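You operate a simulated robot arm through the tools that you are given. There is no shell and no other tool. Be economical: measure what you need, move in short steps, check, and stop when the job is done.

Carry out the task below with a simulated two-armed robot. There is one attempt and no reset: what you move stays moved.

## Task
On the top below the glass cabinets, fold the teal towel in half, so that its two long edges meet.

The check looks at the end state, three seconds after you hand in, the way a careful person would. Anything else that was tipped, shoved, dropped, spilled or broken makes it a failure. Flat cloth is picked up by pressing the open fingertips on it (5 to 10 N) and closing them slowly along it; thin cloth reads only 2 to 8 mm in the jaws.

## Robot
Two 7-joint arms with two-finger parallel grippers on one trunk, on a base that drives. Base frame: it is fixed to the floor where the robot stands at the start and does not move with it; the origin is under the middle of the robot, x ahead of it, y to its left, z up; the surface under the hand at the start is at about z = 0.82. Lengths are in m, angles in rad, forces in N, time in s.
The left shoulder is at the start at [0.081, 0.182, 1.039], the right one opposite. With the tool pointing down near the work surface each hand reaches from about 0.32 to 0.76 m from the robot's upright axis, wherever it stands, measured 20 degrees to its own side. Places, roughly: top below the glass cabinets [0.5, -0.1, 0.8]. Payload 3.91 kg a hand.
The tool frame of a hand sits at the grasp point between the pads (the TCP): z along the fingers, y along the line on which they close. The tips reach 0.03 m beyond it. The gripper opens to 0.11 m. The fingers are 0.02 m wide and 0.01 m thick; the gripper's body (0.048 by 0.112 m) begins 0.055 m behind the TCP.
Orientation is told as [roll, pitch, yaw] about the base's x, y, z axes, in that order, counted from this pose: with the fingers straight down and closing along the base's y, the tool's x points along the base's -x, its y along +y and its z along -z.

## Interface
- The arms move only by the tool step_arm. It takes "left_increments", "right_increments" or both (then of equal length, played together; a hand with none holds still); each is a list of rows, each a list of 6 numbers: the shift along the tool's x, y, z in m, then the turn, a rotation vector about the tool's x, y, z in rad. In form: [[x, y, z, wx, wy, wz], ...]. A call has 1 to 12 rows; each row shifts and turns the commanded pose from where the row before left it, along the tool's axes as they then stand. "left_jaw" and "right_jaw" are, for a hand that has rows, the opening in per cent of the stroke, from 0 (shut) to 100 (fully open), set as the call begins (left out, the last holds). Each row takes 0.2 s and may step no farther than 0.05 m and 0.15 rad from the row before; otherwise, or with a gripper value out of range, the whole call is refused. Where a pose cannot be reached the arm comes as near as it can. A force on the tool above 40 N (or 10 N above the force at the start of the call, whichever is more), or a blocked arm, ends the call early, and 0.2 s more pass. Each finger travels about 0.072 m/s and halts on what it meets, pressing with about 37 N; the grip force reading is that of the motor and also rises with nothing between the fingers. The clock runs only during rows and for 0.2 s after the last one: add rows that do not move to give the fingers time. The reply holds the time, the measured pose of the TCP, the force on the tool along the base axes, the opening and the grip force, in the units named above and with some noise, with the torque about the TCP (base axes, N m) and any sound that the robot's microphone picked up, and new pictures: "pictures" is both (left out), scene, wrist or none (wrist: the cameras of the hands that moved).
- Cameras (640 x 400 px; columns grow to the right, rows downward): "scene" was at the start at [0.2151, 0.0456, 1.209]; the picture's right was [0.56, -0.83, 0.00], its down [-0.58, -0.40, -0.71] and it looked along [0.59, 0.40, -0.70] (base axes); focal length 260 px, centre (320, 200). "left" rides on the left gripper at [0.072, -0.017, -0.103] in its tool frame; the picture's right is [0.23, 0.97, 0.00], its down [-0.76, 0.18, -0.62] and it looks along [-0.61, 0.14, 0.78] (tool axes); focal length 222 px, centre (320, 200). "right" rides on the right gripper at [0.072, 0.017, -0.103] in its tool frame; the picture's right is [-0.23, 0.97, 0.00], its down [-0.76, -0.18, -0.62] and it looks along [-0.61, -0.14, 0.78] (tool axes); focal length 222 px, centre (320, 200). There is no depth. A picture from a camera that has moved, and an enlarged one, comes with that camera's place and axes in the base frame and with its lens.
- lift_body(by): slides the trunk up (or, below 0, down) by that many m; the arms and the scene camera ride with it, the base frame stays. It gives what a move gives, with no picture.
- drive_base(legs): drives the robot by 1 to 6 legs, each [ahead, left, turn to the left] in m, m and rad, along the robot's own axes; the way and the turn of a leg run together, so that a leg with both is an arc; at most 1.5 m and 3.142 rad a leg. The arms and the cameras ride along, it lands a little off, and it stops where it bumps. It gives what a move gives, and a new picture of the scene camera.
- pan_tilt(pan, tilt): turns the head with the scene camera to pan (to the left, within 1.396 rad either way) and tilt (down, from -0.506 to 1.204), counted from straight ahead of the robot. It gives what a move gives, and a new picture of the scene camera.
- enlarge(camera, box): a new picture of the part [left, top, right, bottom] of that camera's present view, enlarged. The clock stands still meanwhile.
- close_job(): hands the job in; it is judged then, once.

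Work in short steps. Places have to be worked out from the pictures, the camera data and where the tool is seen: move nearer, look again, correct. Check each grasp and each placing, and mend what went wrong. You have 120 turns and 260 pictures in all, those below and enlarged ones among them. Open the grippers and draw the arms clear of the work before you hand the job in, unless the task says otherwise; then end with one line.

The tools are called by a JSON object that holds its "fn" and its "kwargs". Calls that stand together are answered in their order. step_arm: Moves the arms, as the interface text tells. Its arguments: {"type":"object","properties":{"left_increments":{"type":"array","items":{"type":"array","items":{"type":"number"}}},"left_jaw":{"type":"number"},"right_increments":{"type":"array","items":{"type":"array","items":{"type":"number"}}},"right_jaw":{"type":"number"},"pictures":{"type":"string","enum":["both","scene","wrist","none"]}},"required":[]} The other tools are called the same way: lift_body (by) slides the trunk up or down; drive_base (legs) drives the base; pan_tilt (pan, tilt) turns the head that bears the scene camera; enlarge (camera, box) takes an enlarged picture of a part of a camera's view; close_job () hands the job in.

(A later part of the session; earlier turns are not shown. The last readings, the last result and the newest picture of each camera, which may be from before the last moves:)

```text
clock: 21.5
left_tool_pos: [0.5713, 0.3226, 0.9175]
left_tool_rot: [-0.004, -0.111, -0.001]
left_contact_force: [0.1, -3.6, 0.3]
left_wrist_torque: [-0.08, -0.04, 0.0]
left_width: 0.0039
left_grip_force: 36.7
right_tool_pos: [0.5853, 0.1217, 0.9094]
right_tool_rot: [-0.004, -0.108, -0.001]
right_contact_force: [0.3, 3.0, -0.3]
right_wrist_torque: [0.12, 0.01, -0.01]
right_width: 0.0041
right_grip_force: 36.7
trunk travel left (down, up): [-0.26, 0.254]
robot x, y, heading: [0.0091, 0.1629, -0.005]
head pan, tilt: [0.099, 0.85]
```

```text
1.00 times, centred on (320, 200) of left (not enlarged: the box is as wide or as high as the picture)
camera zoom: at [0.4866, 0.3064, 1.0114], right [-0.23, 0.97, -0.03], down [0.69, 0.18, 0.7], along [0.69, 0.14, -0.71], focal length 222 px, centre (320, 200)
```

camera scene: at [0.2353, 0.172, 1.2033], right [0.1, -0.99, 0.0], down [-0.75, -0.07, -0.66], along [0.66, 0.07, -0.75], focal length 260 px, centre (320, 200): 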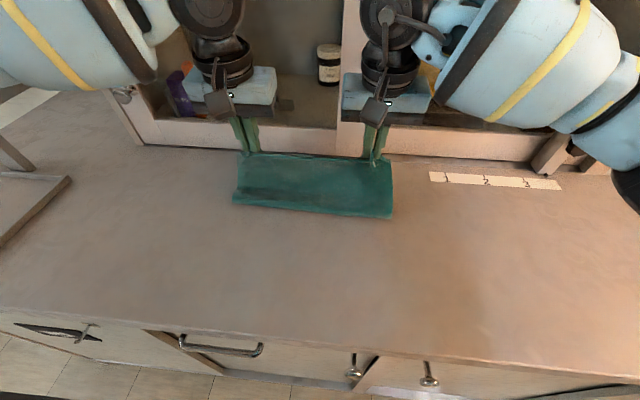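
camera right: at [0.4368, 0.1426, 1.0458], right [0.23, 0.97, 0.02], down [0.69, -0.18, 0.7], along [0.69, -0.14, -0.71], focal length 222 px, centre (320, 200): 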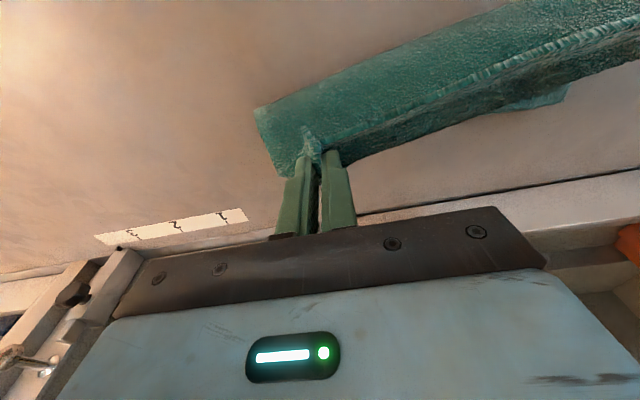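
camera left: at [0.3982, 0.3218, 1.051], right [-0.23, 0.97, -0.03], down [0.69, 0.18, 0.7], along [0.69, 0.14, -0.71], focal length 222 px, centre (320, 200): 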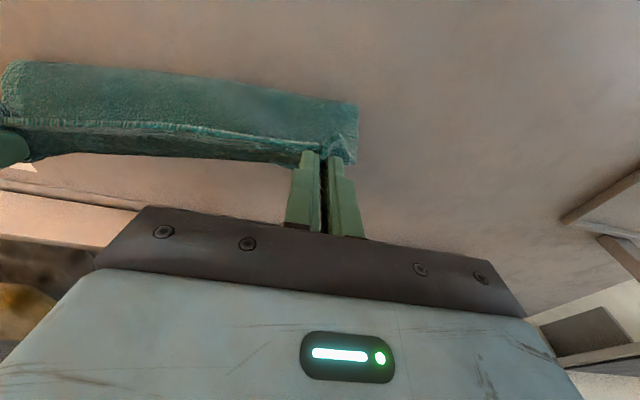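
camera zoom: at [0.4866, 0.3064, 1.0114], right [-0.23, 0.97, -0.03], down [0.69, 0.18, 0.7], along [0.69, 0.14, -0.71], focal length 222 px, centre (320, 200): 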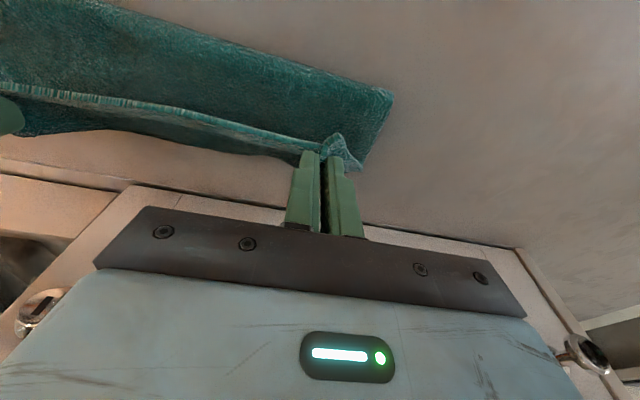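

As expected the free lip along the held edge points back at the robot. I rotate both hands so the fingertips tilt back (clear of the cabinet at x≈0.71), which rolls the edge outward.

{"fn": "step_arm", "kwargs": {"left_increments": [[0, 0, 0, 0, 0.1, 0], [0, 0, 0, 0, 0.1, 0], [0, 0, 0, 0, 0.1, 0], [0, 0, 0, 0, 0, 0]], "right_increments": [[0, 0, 0, 0, 0.1, 0], [0, 0, 0, 0, 0.1, 0], [0, 0, 0, 0, 0.1, 0], [0, 0, 0, 0, 0, 0]]}}

```text
clock: 22.5
left_tool_pos: [0.5564, 0.3534, 0.916]
left_tool_rot: [-0.011, 0.184, -0.004]
left_contact_force: [3.1, -35.7, -1.1]
left_wrist_torque: [-1.06, -0.12, 0.27]
left_width: 0.004
left_grip_force: 37.8
left hand out of reach, approached as far as the arm can: row 1, 2
right_tool_pos: [0.584, 0.124, 0.9083]
right_tool_rot: [0.007, 0.192, 0.0]
right_contact_force: [-3.5, 35.2, 0.5]
right_wrist_torque: [0.98, 0.11, -0.48]
right_width: 0.0056
right_grip_force: 37.1
trunk travel left (down, up): [-0.26, 0.254]
robot x, y, heading: [0.009, 0.1657, -0.001]
head pan, tilt: [0.099, 0.85]
camera scene: at [0.2449, 0.1727, 1.1633], right [0.1, -0.99, 0.0], down [-0.75, -0.08, -0.66], along [0.66, 0.07, -0.75], focal length 260 px, centre (320, 200)
camera right: at [0.5325, 0.1395, 1.0241], right [0.22, 0.97, -0.04], down [0.87, -0.18, 0.47], along [0.45, -0.14, -0.88], focal length 222 px, centre (320, 200)
camera left: at [0.5023, 0.3384, 1.0306], right [-0.22, 0.97, 0.03], down [0.86, 0.18, 0.47], along [0.45, 0.13, -0.88], focal length 222 px, centre (320, 200)
```

scene: 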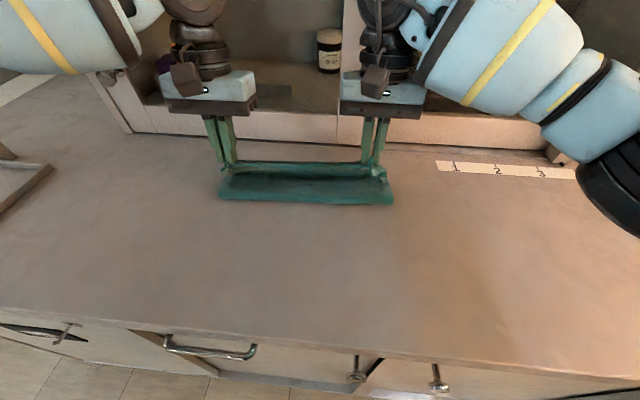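
right: 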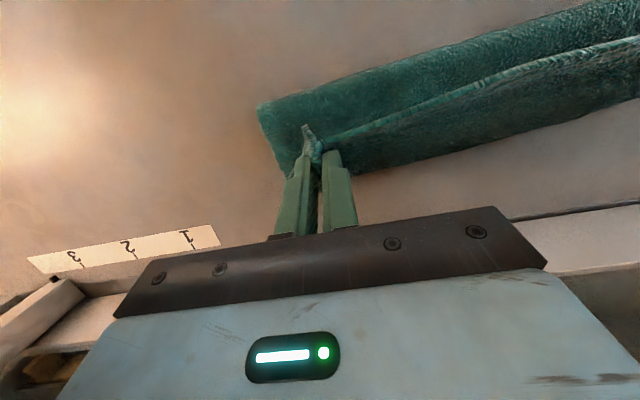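
left: 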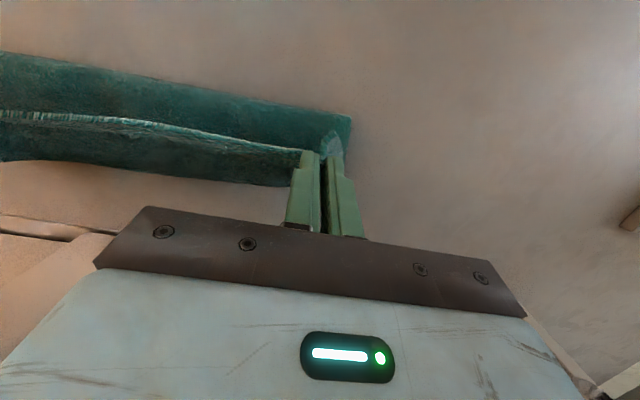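

The left arm can't hold that tilt here and slid outward, tightening the cloth. I rotate the left hand back and return it to its place.

{"fn": "step_arm", "kwargs": {"left_increments": [[0, -0.005, 0, 0, -0.1, 0], [-0.004, -0.005, 0, 0, -0.1, 0], [-0.005, -0.008, 0, 0, -0.08, 0], [-0.005, -0.008, 0, 0, 0, 0], [0, 0, 0, 0, 0, 0]], "pictures": "none"}}

```text
clock: 23.7
left_tool_pos: [0.5709, 0.3311, 0.9156]
left_tool_rot: [-0.001, -0.093, 0.002]
left_contact_force: [0.2, -4.7, 0.0]
left_wrist_torque: [-0.09, 0.03, -0.05]
left_width: 0.0033
left_grip_force: 36.5
right_tool_pos: [0.5843, 0.1193, 0.9076]
right_tool_rot: [-0.004, 0.194, -0.006]
right_contact_force: [0.6, 4.0, -0.1]
right_wrist_torque: [0.09, -0.04, -0.05]
right_width: 0.0046
right_grip_force: 36.4
trunk travel left (down, up): [-0.26, 0.254]
robot x, y, heading: [0.0115, 0.1627, 0.002]
head pan, tilt: [0.099, 0.85]
```

Tension is back to ~5 N. I move forward 1 cm and lower the trunk so the tips come near the towel.

{"fn": "drive_base", "kwargs": {"legs": [[0.012, 0, 0]]}}

{"fn": "lift_body", "kwargs": {"by": -0.035}}

{"fn": "step_arm", "kwargs": {"left_increments": [[0, 0, 0.004, 0, 0, 0], [0, 0, 0.004, 0, 0, 0]]}}

```text
clock: 24.4
left_tool_pos: [0.5819, 0.3296, 0.9155]
left_tool_rot: [-0.002, -0.091, 0.001]
left_contact_force: [0.5, -1.8, 0.1]
left_wrist_torque: [-0.06, -0.01, 0.01]
left_width: 0.003
left_grip_force: 36.9
right_tool_pos: [0.5963, 0.1211, 0.9077]
right_tool_rot: [-0.002, 0.193, -0.004]
right_contact_force: [0.8, 2.0, 0.1]
right_wrist_torque: [0.06, 0.02, 0.0]
right_width: 0.0043
right_grip_force: 36.8
trunk travel left (down, up): [-0.26, 0.254]
robot x, y, heading: [0.0197, 0.166, 0.001]
head pan, tilt: [0.099, 0.85]
camera scene: at [0.2574, 0.1724, 1.1632], right [0.1, -0.99, 0.0], down [-0.75, -0.07, -0.66], along [0.66, 0.07, -0.75], focal length 260 px, centre (320, 200)
```

scene: 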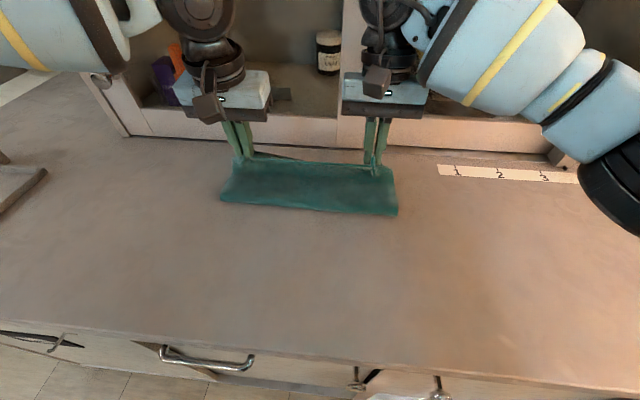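

```text
clock: 25.2
left_tool_pos: [0.5804, 0.3304, 0.8814]
left_tool_rot: [-0.003, -0.093, 0.001]
left_contact_force: [-0.7, -1.9, -0.3]
left_wrist_torque: [-0.05, 0.01, 0.02]
left_width: 0.0034
left_grip_force: 37.7
right_tool_pos: [0.5983, 0.1211, 0.8744]
right_tool_rot: [-0.001, 0.193, -0.003]
right_contact_force: [0.5, 1.6, 0.4]
right_wrist_torque: [0.03, 0.02, -0.03]
right_width: 0.0043
right_grip_force: 36.8
trunk travel left (down, up): [-0.225, 0.289]
robot x, y, heading: [0.0184, 0.1616, 0.003]
head pan, tilt: [0.099, 0.85]
```

```text
clock: 25.8
left_tool_pos: [0.5822, 0.3294, 0.8732]
left_tool_rot: [-0.002, -0.089, 0.002]
left_contact_force: [0.8, -2.4, 0.3]
left_wrist_torque: [-0.05, 0.01, 0.02]
left_width: 0.0032
left_grip_force: 36.7
right_tool_pos: [0.5971, 0.121, 0.873]
right_tool_rot: [-0.001, 0.194, -0.003]
right_contact_force: [0.8, 2.7, 0.3]
right_wrist_torque: [0.06, -0.01, -0.01]
right_width: 0.0043
right_grip_force: 37.2
trunk travel left (down, up): [-0.225, 0.289]
robot x, y, heading: [0.018, 0.1685, -0.001]
head pan, tilt: [0.099, 0.85]
camera scene: at [0.2683, 0.1724, 1.1263], right [0.1, -0.99, 0.0], down [-0.75, -0.07, -0.66], along [0.66, 0.07, -0.75], focal length 260 px, centre (320, 200)
camera left: at [0.4993, 0.3136, 0.9691], right [-0.23, 0.97, -0.02], down [0.7, 0.18, 0.69], along [0.68, 0.14, -0.72], focal length 222 px, centre (320, 200)
```

scene: 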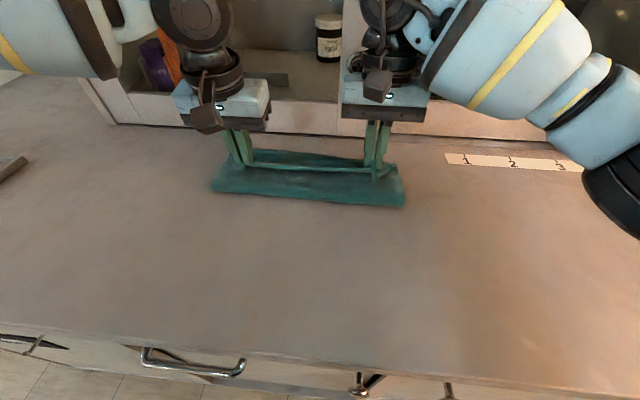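
left: 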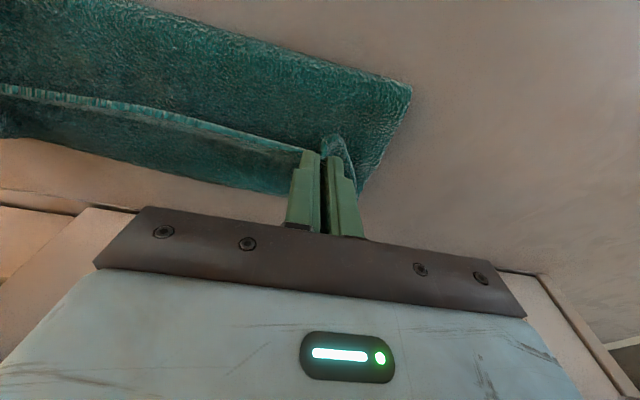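

The lower layer appears to have been dragged forward a bit (far-left corner now ≈(0.62,0.374)). I check the right side before setting down.

{"fn": "enlarge", "kwargs": {"camera": "right", "box": [160, 0, 640, 300]}}

{"fn": "enlarge", "kwargs": {"camera": "scene", "box": [180, 100, 440, 260]}}

```text
1.33 times, centred on (400, 150) of right
camera zoom: at [0.5455, 0.1372, 0.9887], right [0.23, 0.97, -0.05], down [0.87, -0.18, 0.47], along [0.45, -0.14, -0.88], focal length 296 px, centre (213, 267)
```

zoom: 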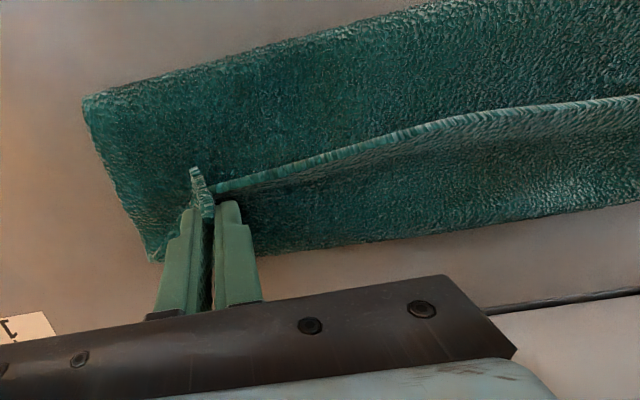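

```text
2.46 times, centred on (310, 180) of scene
camera zoom: at [0.2683, 0.1724, 1.1263], right [0.1, -0.99, 0.0], down [-0.75, -0.07, -0.66], along [0.66, 0.07, -0.75], focal length 640 px, centre (345, 249)
```

zoom: 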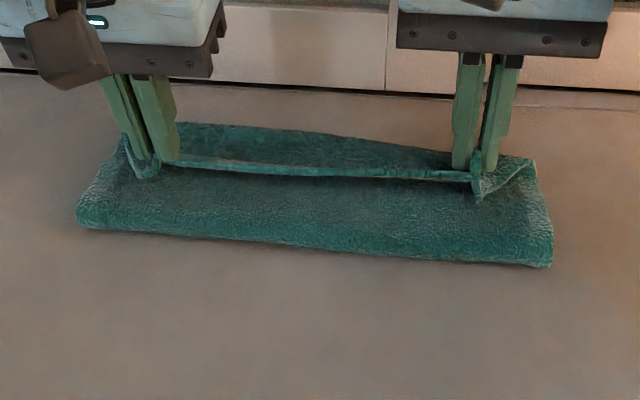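

Far corners of the lower layer are at about (0.62,0.374) and (0.617,0.072), the fold at x≈0.525. I move the held edge slightly forward and down to touch, before releasing.

{"fn": "step_arm", "kwargs": {"left_increments": [[-0.0085, 0, 0.0058, 0, 0, 0], [-0.0085, 0, 0.0058, 0, 0, 0], [0, 0, 0, 0, 0, 0]], "right_increments": [[-0.0068, 0, 0.0037, 0, 0, 0], [-0.0068, 0, 0.0037, 0, 0, 0], [0, 0, 0, 0, 0, 0]]}}

```text
clock: 26.6
left_tool_pos: [0.6005, 0.3305, 0.8633]
left_tool_rot: [0.0, -0.091, 0.0]
left_contact_force: [0.2, -1.1, -0.9]
left_wrist_torque: [-0.05, 0.01, -0.01]
left_width: 0.0034
left_grip_force: 37.1
right_tool_pos: [0.6096, 0.1215, 0.863]
right_tool_rot: [-0.003, 0.192, -0.001]
right_contact_force: [0.5, 3.2, 1.1]
right_wrist_torque: [0.07, 0.01, -0.02]
right_width: 0.0044
right_grip_force: 37.0
trunk travel left (down, up): [-0.225, 0.289]
robot x, y, heading: [0.0225, 0.1627, 0.001]
head pan, tilt: [0.099, 0.85]
camera scene: at [0.2681, 0.1724, 1.1264], right [0.1, -0.99, 0.0], down [-0.75, -0.07, -0.66], along [0.66, 0.07, -0.75], focal length 260 px, centre (320, 200)
camera right: at [0.5569, 0.1371, 0.9788], right [0.23, 0.97, -0.05], down [0.87, -0.18, 0.47], along [0.45, -0.14, -0.88], focal length 222 px, centre (320, 200)
camera left: at [0.5172, 0.314, 0.9593], right [-0.23, 0.97, -0.02], down [0.7, 0.18, 0.69], along [0.68, 0.14, -0.72], focal length 222 px, centre (320, 200)
```

scene: 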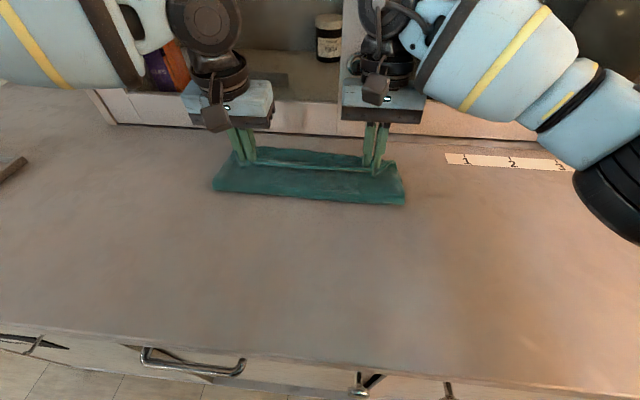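
right: 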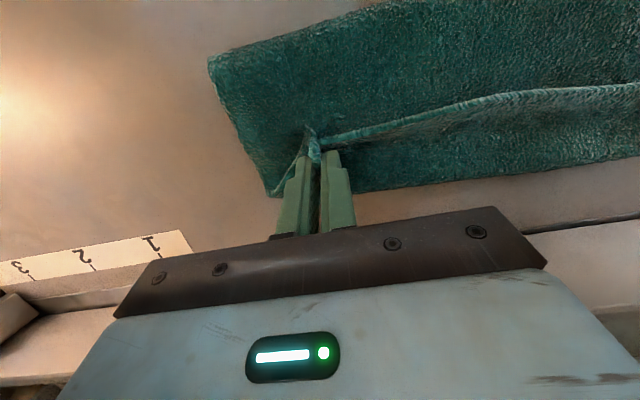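
left: 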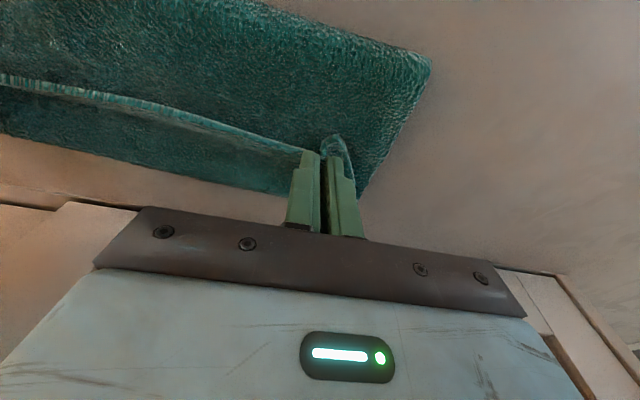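

The top layer still curls under near the held edge (hold is short of its free length). I raise slightly and pull both hands forward ~2.5 cm to straighten it, levelling the right hand to stay clear of the cabinet.

{"fn": "step_arm", "kwargs": {"left_increments": [[0, 0, -0.006, 0, 0, 0], [-0.0125, 0, 0, 0, 0, 0], [-0.0125, 0, 0, 0, 0, 0], [0, 0, 0, 0, 0, 0]], "right_increments": [[0, 0, -0.006, 0, -0.1, 0], [-0.0125, 0, 0, 0, -0.1, 0], [-0.0125, 0, 0, 0, 0, 0], [0, 0, 0, 0, 0, 0]]}}

```text
clock: 27.6
left_tool_pos: [0.6058, 0.3303, 0.8691]
left_tool_rot: [-0.003, -0.091, 0.001]
left_contact_force: [0.1, -3.5, -0.1]
left_wrist_torque: [-0.09, -0.04, 0.03]
left_width: 0.0033
left_grip_force: 36.8
left hand out of reach, approached as far as the arm can: row 2, 3
right_tool_pos: [0.6357, 0.1206, 0.8687]
right_tool_rot: [-0.002, -0.008, -0.001]
right_contact_force: [-0.7, 2.8, -0.1]
right_wrist_torque: [0.12, 0.02, -0.03]
right_width: 0.0044
right_grip_force: 37.2
trunk travel left (down, up): [-0.225, 0.289]
robot x, y, heading: [0.0206, 0.1677, 0.003]
head pan, tilt: [0.099, 0.85]
camera scene: at [0.2683, 0.1723, 1.1263], right [0.1, -0.99, 0.0], down [-0.75, -0.07, -0.66], along [0.66, 0.07, -0.75], focal length 260 px, centre (320, 200)
camera right: at [0.5618, 0.1372, 0.9715], right [0.23, 0.97, 0.0], down [0.76, -0.18, 0.63], along [0.61, -0.14, -0.78], focal length 222 px, centre (320, 200)
camera left: at [0.5231, 0.3142, 0.9659], right [-0.23, 0.97, -0.02], down [0.7, 0.18, 0.69], along [0.68, 0.14, -0.72], focal length 222 px, centre (320, 200)
```

scene: 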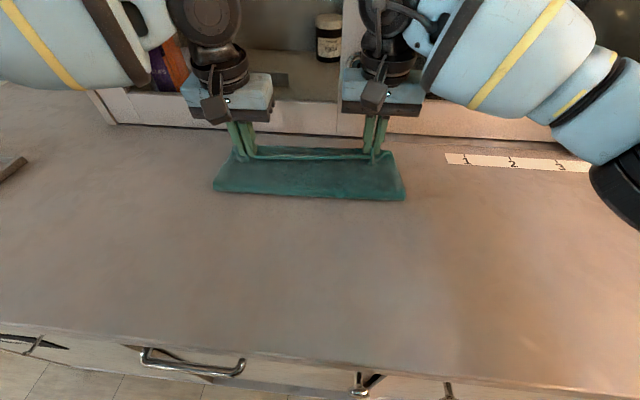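
right: 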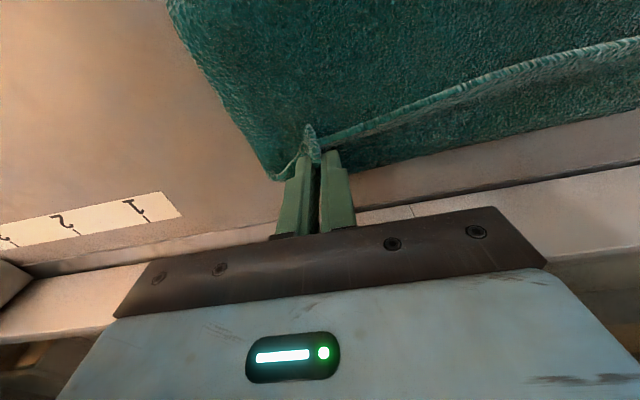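
left: 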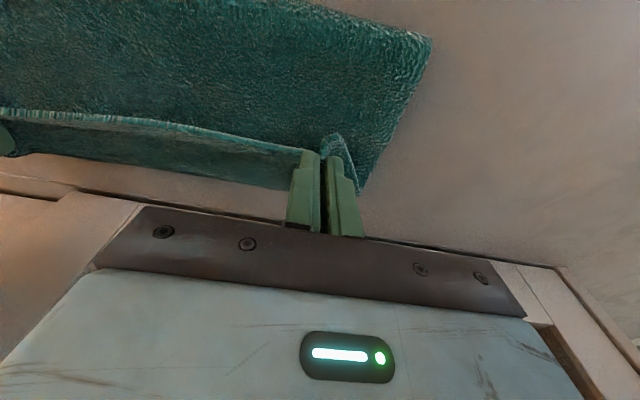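

The left arm is limited again, so I stop pulling forward. I bring the right hand back a little to match, lower to the cloth and open the jaws to see how the edge falls.

{"fn": "step_arm", "kwargs": {"left_increments": [[0, 0, 0.006, 0, 0, 0], [0, 0, 0.005, 0, 0, 0], [0, 0, 0, 0, 0, 0]], "right_increments": [[0.006, 0, 0.006, 0, 0, 0], [0.004, 0, 0.005, 0, 0, 0], [0, 0, 0, 0, 0, 0]], "pictures": "none"}}

{"fn": "step_arm", "kwargs": {"left_increments": [[0, 0, 0, 0, 0, 0], [0, 0, 0, 0, 0, 0]], "right_increments": [[0, 0, 0, 0, 0, 0], [0, 0, 0, 0, 0, 0]], "left_jaw": 22, "right_jaw": 22}}

```text
clock: 28.4
left_tool_pos: [0.6062, 0.3304, 0.8584]
left_tool_rot: [-0.002, -0.093, 0.002]
left_contact_force: [0.4, -3.0, 1.8]
left_wrist_torque: [-0.08, 0.01, 0.03]
left_width: 0.0035
left_grip_force: 36.7
right_tool_pos: [0.6257, 0.1206, 0.8581]
right_tool_rot: [-0.004, -0.008, -0.004]
right_contact_force: [2.6, 2.4, 8.9]
right_wrist_torque: [0.04, -0.09, 0.02]
right_width: 0.0043
right_grip_force: 37.3
trunk travel left (down, up): [-0.225, 0.289]
robot x, y, heading: [0.0212, 0.1662, -0.002]
head pan, tilt: [0.099, 0.85]
```

```text
clock: 29.0
left_tool_pos: [0.6068, 0.3296, 0.8596]
left_tool_rot: [-0.003, -0.091, 0.0]
left_contact_force: [1.3, -0.3, 0.4]
left_wrist_torque: [-0.02, 0.04, -0.01]
left_width: 0.0238
left_grip_force: 0.1
right_tool_pos: [0.6249, 0.1209, 0.856]
right_tool_rot: [-0.001, -0.008, -0.002]
right_contact_force: [-0.9, 1.1, 4.2]
right_wrist_torque: [0.0, 0.03, 0.04]
right_width: 0.0229
right_grip_force: 0.0
trunk travel left (down, up): [-0.225, 0.289]
robot x, y, heading: [0.0197, 0.1621, -0.003]
head pan, tilt: [0.099, 0.85]
camera scene: at [0.2679, 0.1724, 1.1264], right [0.1, -0.99, 0.0], down [-0.75, -0.07, -0.66], along [0.66, 0.07, -0.75], focal length 260 px, centre (320, 200)
camera right: at [0.5514, 0.137, 0.96], right [0.23, 0.97, 0.0], down [0.76, -0.18, 0.63], along [0.61, -0.15, -0.78], focal length 222 px, centre (320, 200)
camera left: at [0.5238, 0.314, 0.9549], right [-0.23, 0.97, -0.02], down [0.7, 0.18, 0.69], along [0.68, 0.14, -0.72], focal length 222 px, centre (320, 200)
```

scene: 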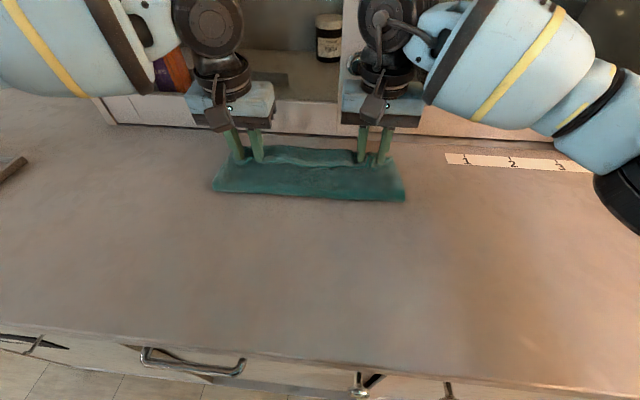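
right: 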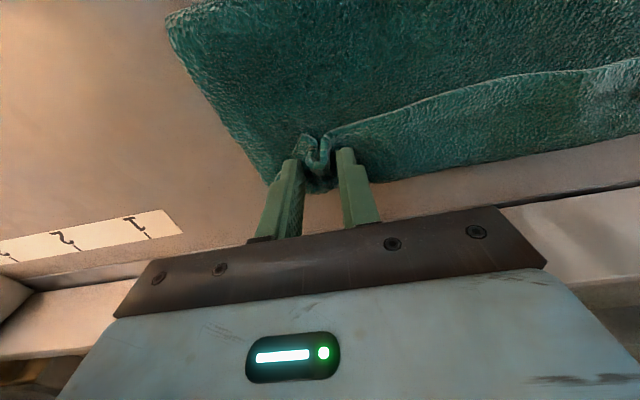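
left: 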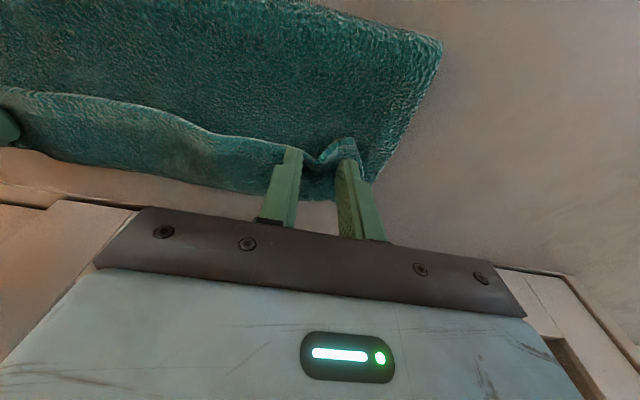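

The edge rolled back: the upper layer's last ~3–4 cm is curled toward the robot. I open more, lift both hands clear and look at the whole towel before fixing it.

{"fn": "step_arm", "kwargs": {"left_increments": [[0, 0, 0, 0, 0, 0], [0, 0, -0.02, 0, 0, 0], [0, 0, -0.04, 0, 0, 0], [0.03, 0.02, -0.03, 0, 0, 0], [0.04, 0.03, 0, 0, 0, 0], [0.04, 0.03, 0, 0, 0, 0], [0.04, 0.03, 0, 0, 0, 0]], "right_increments": [[0, 0, 0, 0, 0, 0], [0, 0, -0.02, 0, 0, 0], [0, 0, -0.04, 0, 0, 0], [0.03, -0.02, -0.03, 0, 0, 0], [0.04, -0.04, 0, 0, 0, 0], [0.04, -0.04, 0, 0, 0, 0], [0.04, -0.04, 0, 0, 0, 0]], "left_jaw": 40, "right_jaw": 40}}

{"fn": "enlarge", "kwargs": {"camera": "scene", "box": [180, 100, 440, 260]}}

```text
refused: row 5 steps farther than a row can; nothing moved
```

```text
2.46 times, centred on (310, 180) of scene
camera zoom: at [0.2679, 0.1724, 1.1264], right [0.1, -0.99, 0.0], down [-0.75, -0.07, -0.66], along [0.66, 0.07, -0.75], focal length 640 px, centre (345, 249)
```

zoom: 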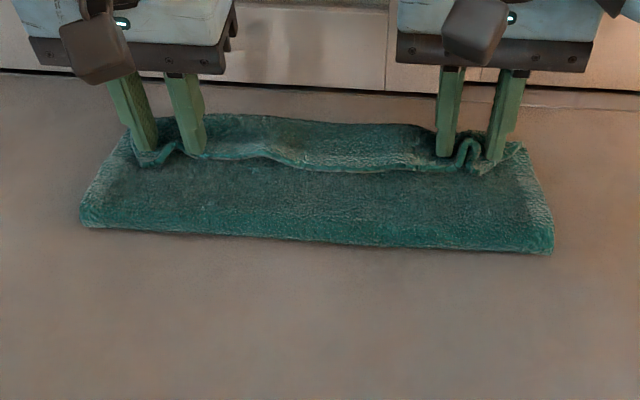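

The zoom confirms the flap. I redo the lift-off with smaller steps.

{"fn": "step_arm", "kwargs": {"left_increments": [[0, 0, 0, 0, 0, 0], [0, 0, -0.02, 0, 0, 0], [0, 0, -0.04, 0, 0, 0], [0.03, 0.02, -0.03, 0, 0, 0], [0.035, 0.03, 0, 0, 0, 0], [0.035, 0.03, 0, 0, 0, 0], [0.035, 0.03, 0, 0, 0, 0]], "right_increments": [[0, 0, 0, 0, 0, 0], [0, 0, -0.02, 0, 0, 0], [0, 0, -0.04, 0, 0, 0], [0.03, -0.02, -0.03, 0, 0, 0], [0.03, -0.035, 0, 0, 0, 0], [0.03, -0.035, 0, 0, 0, 0], [0.03, -0.035, 0, 0, 0, 0]], "left_jaw": 40, "right_jaw": 40}}

{"fn": "enlarge", "kwargs": {"camera": "scene", "box": [180, 100, 440, 260]}}

```text
clock: 30.6
left_tool_pos: [0.4636, 0.4442, 0.9356]
left_tool_rot: [-0.005, -0.094, 0.001]
left_contact_force: [-0.5, -0.1, 0.4]
left_wrist_torque: [-0.01, 0.02, 0.0]
left_width: 0.0438
left_grip_force: 0.0
left hand out of reach, approached as far as the arm can: row 3
right_tool_pos: [0.5025, -0.0046, 0.9475]
right_tool_rot: [-0.003, -0.008, -0.004]
right_contact_force: [0.6, -0.7, 0.5]
right_wrist_torque: [0.03, 0.0, -0.02]
right_width: 0.0438
right_grip_force: 0.1
trunk travel left (down, up): [-0.225, 0.289]
robot x, y, heading: [0.0232, 0.1682, -0.001]
head pan, tilt: [0.099, 0.85]
camera scene: at [0.2671, 0.1723, 1.1266], right [0.1, -0.99, 0.0], down [-0.75, -0.07, -0.66], along [0.66, 0.07, -0.75], focal length 260 px, centre (320, 200)
camera right: at [0.429, 0.0119, 1.0505], right [0.23, 0.97, 0.0], down [0.76, -0.18, 0.63], along [0.61, -0.14, -0.78], focal length 222 px, centre (320, 200)
camera left: at [0.3813, 0.4292, 1.032], right [-0.23, 0.97, -0.02], down [0.7, 0.18, 0.69], along [0.68, 0.14, -0.72], focal length 222 px, centre (320, 200)
```

scene: 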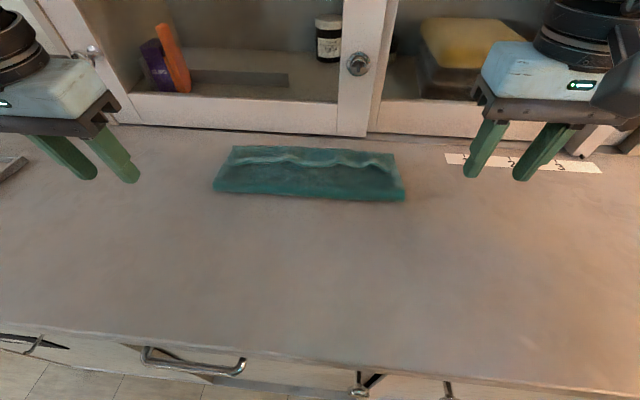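
right: 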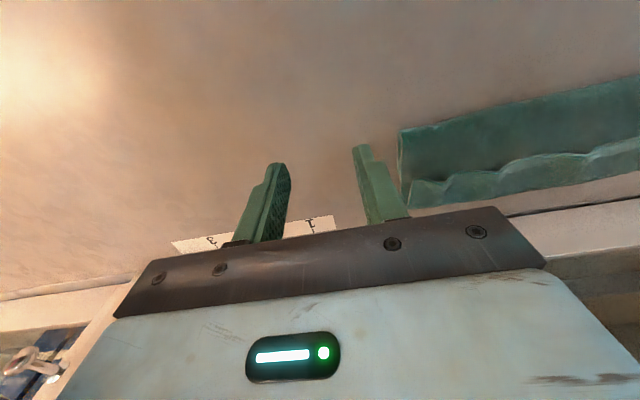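
left: 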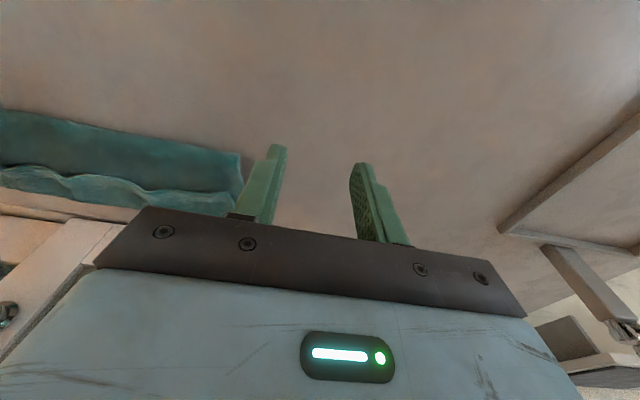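

```text
2.46 times, centred on (310, 180) of scene
camera zoom: at [0.2671, 0.1723, 1.1266], right [0.1, -0.99, 0.0], down [-0.75, -0.07, -0.66], along [0.66, 0.07, -0.75], focal length 640 px, centre (345, 249)
```

zoom: 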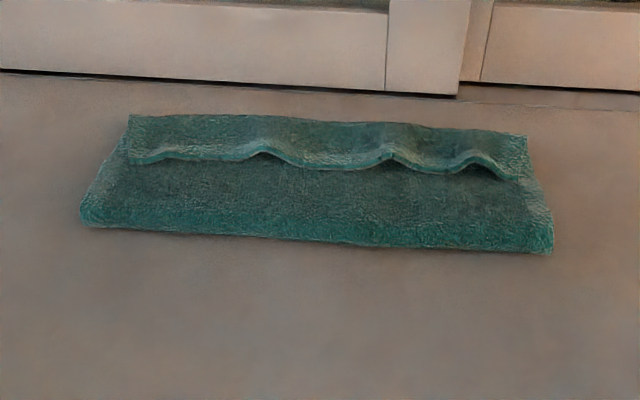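

The towel now has the fold at x≈0.54, the far rim ≈0.645, and a ~3.5 cm flap rolled back. It also sits too near the cabinet. I'll raise the trunk (helps the left arm), then press closed fingertips on the plain part and drag the towel toward the robot.

{"fn": "lift_body", "kwargs": {"by": 0.1}}

{"fn": "step_arm", "kwargs": {"left_increments": [[-0.03, -0.03, 0.015, 0, 0, 0], [-0.03, -0.03, 0.015, 0, 0, 0], [-0.03, -0.03, 0.015, 0, 0, 0], [-0.017, -0.03, 0.015, 0, 0, 0], [0, -0.02, 0.015, 0, 0, 0]], "right_increments": [[-0.017, 0.03, 0.015, 0, 0, 0], [-0.017, 0.03, 0.015, 0, 0, 0], [-0.017, 0.03, 0.015, 0, 0, 0], [-0.017, 0.03, 0.015, 0, 0, 0], [0, 0.025, 0.015, 0, 0, 0]], "left_jaw": 0, "right_jaw": 0, "pictures": "wrist"}}

```text
clock: 31.9
left_tool_pos: [0.4662, 0.4455, 1.0352]
left_tool_rot: [-0.002, -0.089, 0.0]
left_contact_force: [-0.2, 0.3, 1.0]
left_wrist_torque: [-0.01, -0.01, -0.01]
left_width: 0.0439
left_grip_force: 0.1
right_tool_pos: [0.5041, -0.005, 1.0451]
right_tool_rot: [-0.004, -0.005, -0.003]
right_contact_force: [-0.3, -0.6, 0.0]
right_wrist_torque: [-0.03, -0.02, 0.03]
right_width: 0.0439
right_grip_force: 0.0
trunk travel left (down, up): [-0.325, 0.189]
robot x, y, heading: [0.0227, 0.1641, 0.002]
head pan, tilt: [0.099, 0.85]
```

```text
clock: 33.1
left_tool_pos: [0.5759, 0.3254, 0.986]
left_tool_rot: [-0.002, -0.091, 0.004]
left_contact_force: [-1.3, -0.2, -0.6]
left_wrist_torque: [-0.01, -0.01, 0.01]
left_width: 0.0
left_grip_force: 36.6
left hand out of reach, approached as far as the arm can: row 5
right_tool_pos: [0.573, 0.1426, 0.9733]
right_tool_rot: [0.0, -0.006, -0.002]
right_contact_force: [-0.3, 0.3, 0.2]
right_wrist_torque: [-0.03, 0.02, 0.01]
right_width: 0.0001
right_grip_force: 37.6
trunk travel left (down, up): [-0.325, 0.189]
robot x, y, heading: [0.0218, 0.1653, -0.002]
head pan, tilt: [0.099, 0.85]
camera right: at [0.499, 0.1588, 1.0759], right [0.23, 0.97, 0.0], down [0.76, -0.18, 0.63], along [0.61, -0.14, -0.78], focal length 222 px, centre (320, 200)
camera left: at [0.4927, 0.309, 1.0819], right [-0.23, 0.97, -0.02], down [0.7, 0.18, 0.69], along [0.68, 0.14, -0.72], focal length 222 px, centre (320, 200)
```

right: 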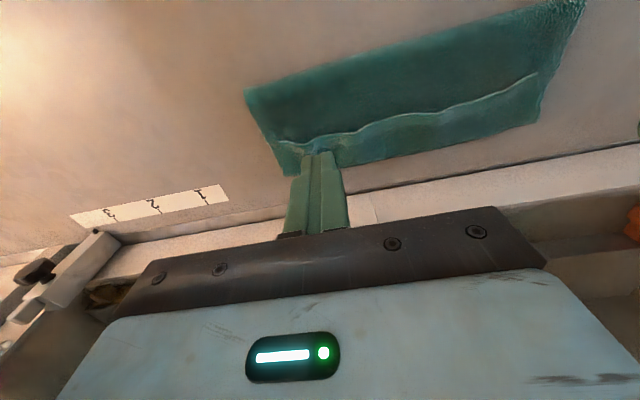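
left: 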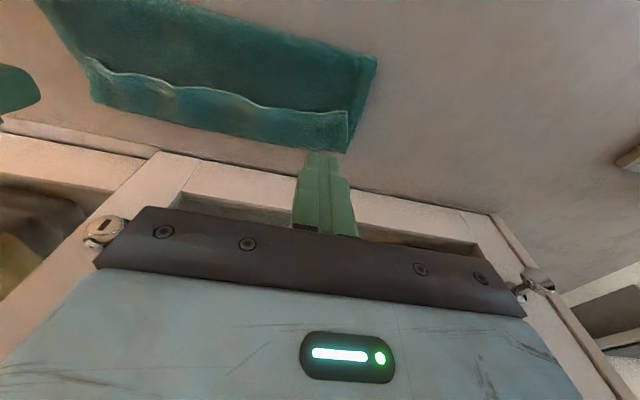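

Both hands are above the towel. I lower them over the plain strip (x≈0.558) to just above it.

{"fn": "step_arm", "kwargs": {"left_increments": [[0.0103, -0.002, 0.0362, 0, 0, 0], [0.0103, -0.002, 0.0362, 0, 0, 0], [0.0103, -0.002, 0.0362, 0, 0, 0], [0, 0, 0.003, 0, 0, 0], [0, 0, 0.003, 0, 0, 0]], "right_increments": [[0.005, -0.003, 0.0327, 0, 0, 0], [0.005, -0.003, 0.0327, 0, 0, 0], [0.005, -0.003, 0.0327, 0, 0, 0], [0, 0, 0.003, 0, 0, 0], [0, 0, 0.003, 0, 0, 0]], "pictures": "wrist"}}

```text
clock: 34.4
left_tool_pos: [0.5577, 0.3184, 0.868]
left_tool_rot: [-0.001, -0.09, 0.002]
left_contact_force: [0.5, -0.6, -0.8]
left_wrist_torque: [-0.02, 0.05, 0.02]
left_width: 0.0001
left_grip_force: 37.2
right_tool_pos: [0.5592, 0.1314, 0.8679]
right_tool_rot: [-0.001, -0.006, -0.002]
right_contact_force: [0.4, -1.3, -1.0]
right_wrist_torque: [0.01, 0.01, -0.01]
right_width: 0.0
right_grip_force: 36.7
trunk travel left (down, up): [-0.325, 0.189]
robot x, y, heading: [0.0188, 0.1653, -0.002]
head pan, tilt: [0.099, 0.85]
camera right: at [0.4853, 0.148, 0.9707], right [0.23, 0.97, 0.0], down [0.76, -0.18, 0.63], along [0.61, -0.14, -0.78], focal length 222 px, centre (320, 200)
camera left: at [0.4744, 0.3022, 0.9645], right [-0.23, 0.97, -0.02], down [0.7, 0.18, 0.69], along [0.68, 0.14, -0.72], focal length 222 px, centre (320, 200)
```

right: 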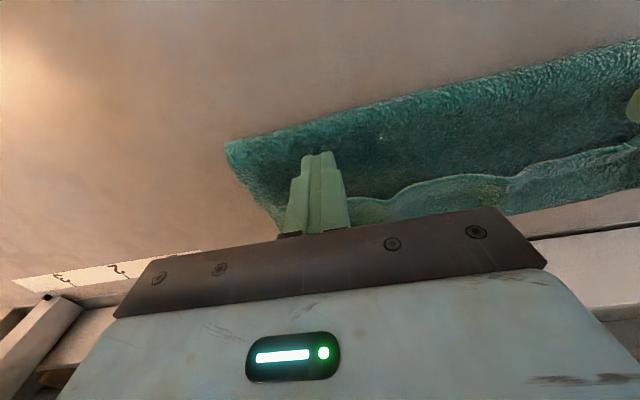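
left: 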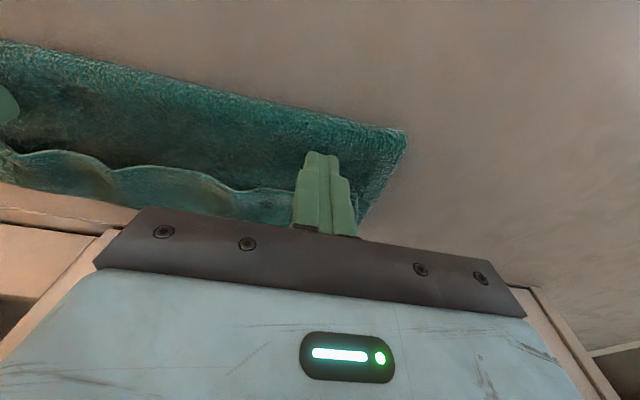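

Tips are about 1 cm above the cloth, in front of the flap. I press down in small steps.

{"fn": "step_arm", "kwargs": {"left_increments": [[0, 0, 0.003, 0, 0, 0], [0, 0, 0.003, 0, 0, 0], [0, 0, 0.003, 0, 0, 0], [0, 0, 0.001, 0, 0, 0]], "right_increments": [[0, 0, 0.003, 0, 0, 0], [0, 0, 0.003, 0, 0, 0], [0, 0, 0.003, 0, 0, 0], [0, 0, 0.001, 0, 0, 0]], "pictures": "none"}}

```text
clock: 35.4
left_tool_pos: [0.5589, 0.3179, 0.8582]
left_tool_rot: [-0.002, -0.093, 0.003]
left_contact_force: [0.1, -1.0, 0.1]
left_wrist_torque: [-0.03, 0.01, 0.01]
left_width: 0.0
left_grip_force: 36.5
right_tool_pos: [0.5582, 0.1312, 0.8585]
right_tool_rot: [-0.003, -0.008, -0.001]
right_contact_force: [-1.2, 0.7, 2.3]
right_wrist_torque: [0.02, -0.01, -0.01]
right_width: 0.0
right_grip_force: 37.0
trunk travel left (down, up): [-0.325, 0.189]
robot x, y, heading: [0.0228, 0.1661, 0.001]
head pan, tilt: [0.099, 0.85]
```

{"fn": "step_arm", "kwargs": {"left_increments": [[0, 0, 0.002, 0, 0, 0], [0, 0, 0.002, 0, 0, 0], [0, 0, 0.001, 0, 0, 0]], "right_increments": [[0, 0, 0.002, 0, 0, 0], [0, 0, 0.0015, 0, 0, 0], [0, 0, 0, 0, 0, 0]], "pictures": "none"}}

```text
clock: 36.1
left_tool_pos: [0.5584, 0.3194, 0.8558]
left_tool_rot: [-0.003, -0.094, 0.003]
left_contact_force: [-1.6, 0.7, 8.0]
left_wrist_torque: [0.03, 0.03, -0.02]
left_width: 0.0
left_grip_force: 36.9
right_tool_pos: [0.5595, 0.1314, 0.8552]
right_tool_rot: [-0.002, -0.008, -0.002]
right_contact_force: [0.3, -1.1, 9.2]
right_wrist_torque: [0.0, -0.02, -0.01]
right_width: 0.0
right_grip_force: 37.4
trunk travel left (down, up): [-0.325, 0.189]
robot x, y, heading: [0.0216, 0.1664, -0.001]
head pan, tilt: [0.099, 0.85]
```

Pressing with 8–9 N on both. I drag toward the robot by 4 cm and look.

{"fn": "step_arm", "kwargs": {"left_increments": [[0.01, 0, 0.0009, 0, 0, 0], [0.01, 0, 0.0009, 0, 0, 0], [0.01, 0, 0.0009, 0, 0, 0], [0.01, 0, 0.0009, 0, 0, 0]], "right_increments": [[0.01, 0, 0, 0, 0, 0], [0.01, 0, 0, 0, 0, 0], [0.01, 0, 0, 0, 0, 0], [0.01, 0, 0, 0, 0, 0]]}}

```text
clock: 37.0
left_tool_pos: [0.5303, 0.3162, 0.8547]
left_tool_rot: [-0.009, -0.109, 0.002]
left_contact_force: [-3.7, 0.0, 13.5]
left_wrist_torque: [0.02, 0.12, 0.03]
left_width: 0.0
left_grip_force: 37.0
right_tool_pos: [0.5285, 0.1324, 0.855]
right_tool_rot: [0.001, -0.01, -0.002]
right_contact_force: [-1.4, -1.4, 7.9]
right_wrist_torque: [-0.06, 0.04, 0.01]
right_width: 0.0001
right_grip_force: 37.0
trunk travel left (down, up): [-0.325, 0.189]
robot x, y, heading: [0.0212, 0.164, 0.002]
head pan, tilt: [0.099, 0.85]
stopped in row 4 (left hand): the force on the tool passed its limit at 42 N (the readings are from after the stop); the commanded pose is now the measured one
camera scene: at [0.2382, 0.1722, 1.2285], right [0.1, -0.99, 0.0], down [-0.75, -0.07, -0.66], along [0.66, 0.07, -0.75], focal length 260 px, centre (320, 200)
camera right: at [0.4538, 0.1483, 0.9582], right [0.23, 0.97, 0.0], down [0.75, -0.18, 0.63], along [0.61, -0.14, -0.78], focal length 222 px, centre (320, 200)
camera left: at [0.4456, 0.3005, 0.9501], right [-0.23, 0.97, -0.03], down [0.69, 0.18, 0.7], along [0.69, 0.14, -0.71], focal length 222 px, centre (320, 200)
```

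scene: 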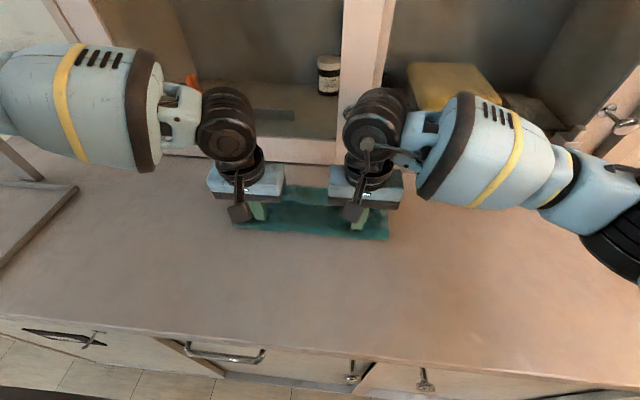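
right: 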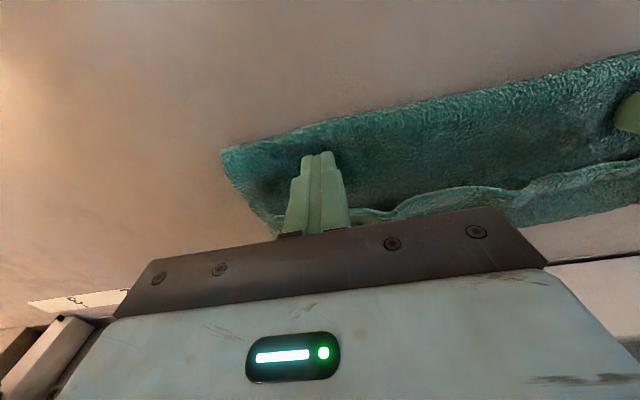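
left: 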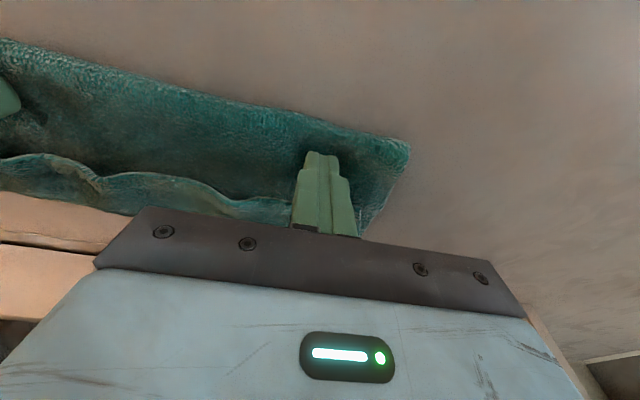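

The towel follows nicely (~3 cm). I continue another ~6 cm with a bit less left pressure.

{"fn": "step_arm", "kwargs": {"left_increments": [[0.008, 0, 0.0, 0, 0, 0], [0.008, 0, 0.0008, 0, 0, 0], [0.008, 0, 0.0008, 0, 0, 0], [0.008, 0, 0.0008, 0, 0, 0], [0.008, 0, 0.0008, 0, 0, 0], [0.008, 0, 0.0008, 0, 0, 0], [0.008, 0, 0.0008, 0, 0, 0]], "right_increments": [[0.008, 0, 0, 0, 0, 0], [0.008, 0, 0, 0, 0, 0], [0.008, 0, 0, 0, 0, 0], [0.008, 0, 0, 0, 0, 0], [0.008, 0, 0, 0, 0, 0], [0.008, 0, 0, 0, 0, 0], [0.008, 0, 0, 0, 0, 0]], "pictures": "wrist"}}

```text
clock: 37.8
left_tool_pos: [0.5119, 0.3142, 0.855]
left_tool_rot: [-0.015, -0.118, 0.004]
left_contact_force: [-2.2, 0.2, 13.7]
left_wrist_torque: [-0.01, 0.08, -0.04]
left_width: 0.0
left_grip_force: 37.0
right_tool_pos: [0.5063, 0.1305, 0.8557]
right_tool_rot: [-0.002, -0.014, -0.001]
right_contact_force: [-0.6, -2.0, 8.3]
right_wrist_torque: [-0.05, 0.04, 0.05]
right_width: 0.0
right_grip_force: 37.0
trunk travel left (down, up): [-0.325, 0.189]
robot x, y, heading: [0.0186, 0.1656, 0.001]
head pan, tilt: [0.099, 0.85]
stopped in row 3 (left hand): the force on the tool passed its limit at 43 N (the readings are from after the stop); the commanded pose is now the measured one
camera right: at [0.4323, 0.1477, 0.9582], right [0.23, 0.97, 0.0], down [0.75, -0.18, 0.63], along [0.62, -0.14, -0.77], focal length 222 px, centre (320, 200)
camera left: at [0.426, 0.2997, 0.9493], right [-0.23, 0.97, -0.04], down [0.68, 0.19, 0.71], along [0.69, 0.13, -0.71], focal length 222 px, centre (320, 200)
```

right: 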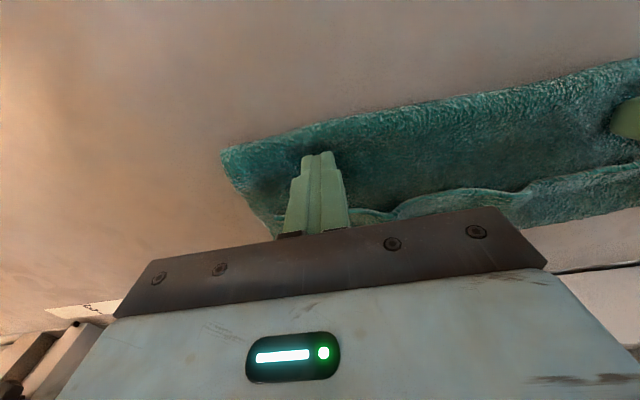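
left: 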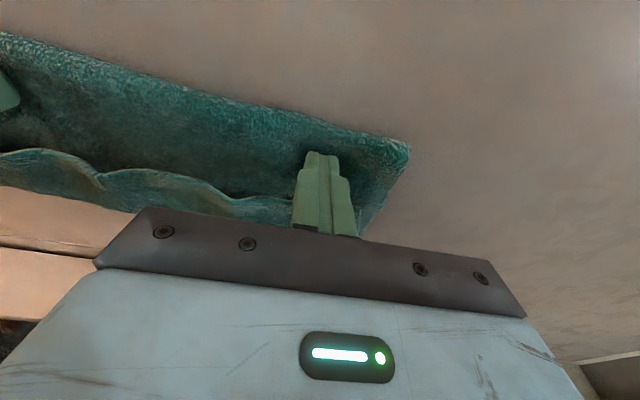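

My left compensation had the wrong sign (it pushed down). I fix this and continue the drag.

{"fn": "step_arm", "kwargs": {"left_increments": [[0.008, 0, -0.0015, 0, 0, 0], [0.008, 0, -0.0009, 0, 0, 0], [0.008, 0, -0.0009, 0, 0, 0], [0.008, 0, -0.0009, 0, 0, 0], [0.008, 0, -0.0009, 0, 0, 0]], "right_increments": [[0.008, 0, 0, 0, 0, 0], [0.008, 0, 0, 0, 0, 0], [0.008, 0, 0, 0, 0, 0], [0.008, 0, 0, 0, 0, 0], [0.002, 0, 0, 0, 0, 0]]}}

```text
clock: 39.0
left_tool_pos: [0.4712, 0.3158, 0.8545]
left_tool_rot: [-0.015, -0.117, 0.004]
left_contact_force: [4.3, 0.5, 18.6]
left_wrist_torque: [-0.04, -0.08, 0.01]
left_width: 0.0
left_grip_force: 37.3
right_tool_pos: [0.4741, 0.1322, 0.8548]
right_tool_rot: [0.001, -0.012, 0.0]
right_contact_force: [4.0, 1.3, 17.7]
right_wrist_torque: [0.03, -0.11, 0.01]
right_width: 0.0
right_grip_force: 37.0
trunk travel left (down, up): [-0.325, 0.189]
robot x, y, heading: [0.023, 0.1697, -0.0]
head pan, tilt: [0.099, 0.85]
camera scene: at [0.2387, 0.1721, 1.2287], right [0.1, -0.99, 0.0], down [-0.75, -0.07, -0.66], along [0.66, 0.07, -0.75], focal length 260 px, centre (320, 200)
camera right: at [0.3989, 0.1479, 0.9575], right [0.23, 0.97, 0.0], down [0.75, -0.18, 0.63], along [0.62, -0.14, -0.77], focal length 222 px, centre (320, 200)
camera left: at [0.3859, 0.2997, 0.9491], right [-0.23, 0.97, -0.04], down [0.68, 0.19, 0.71], along [0.69, 0.13, -0.71], focal length 222 px, centre (320, 200)
```

scene: 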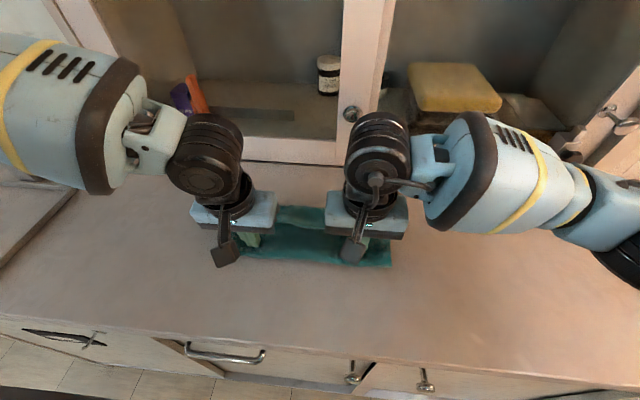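
right: 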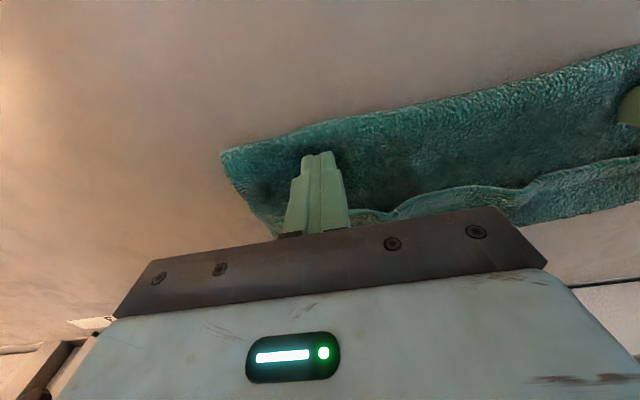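
left: 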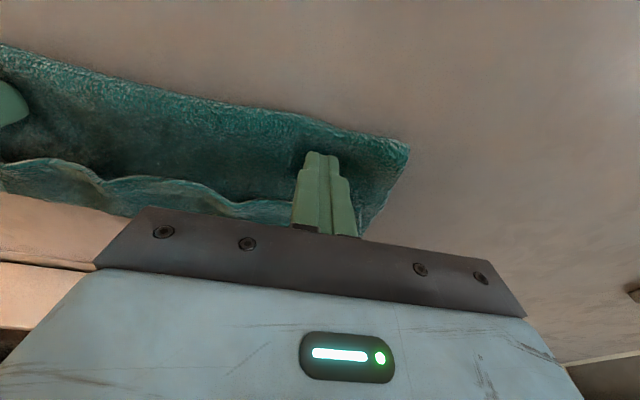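

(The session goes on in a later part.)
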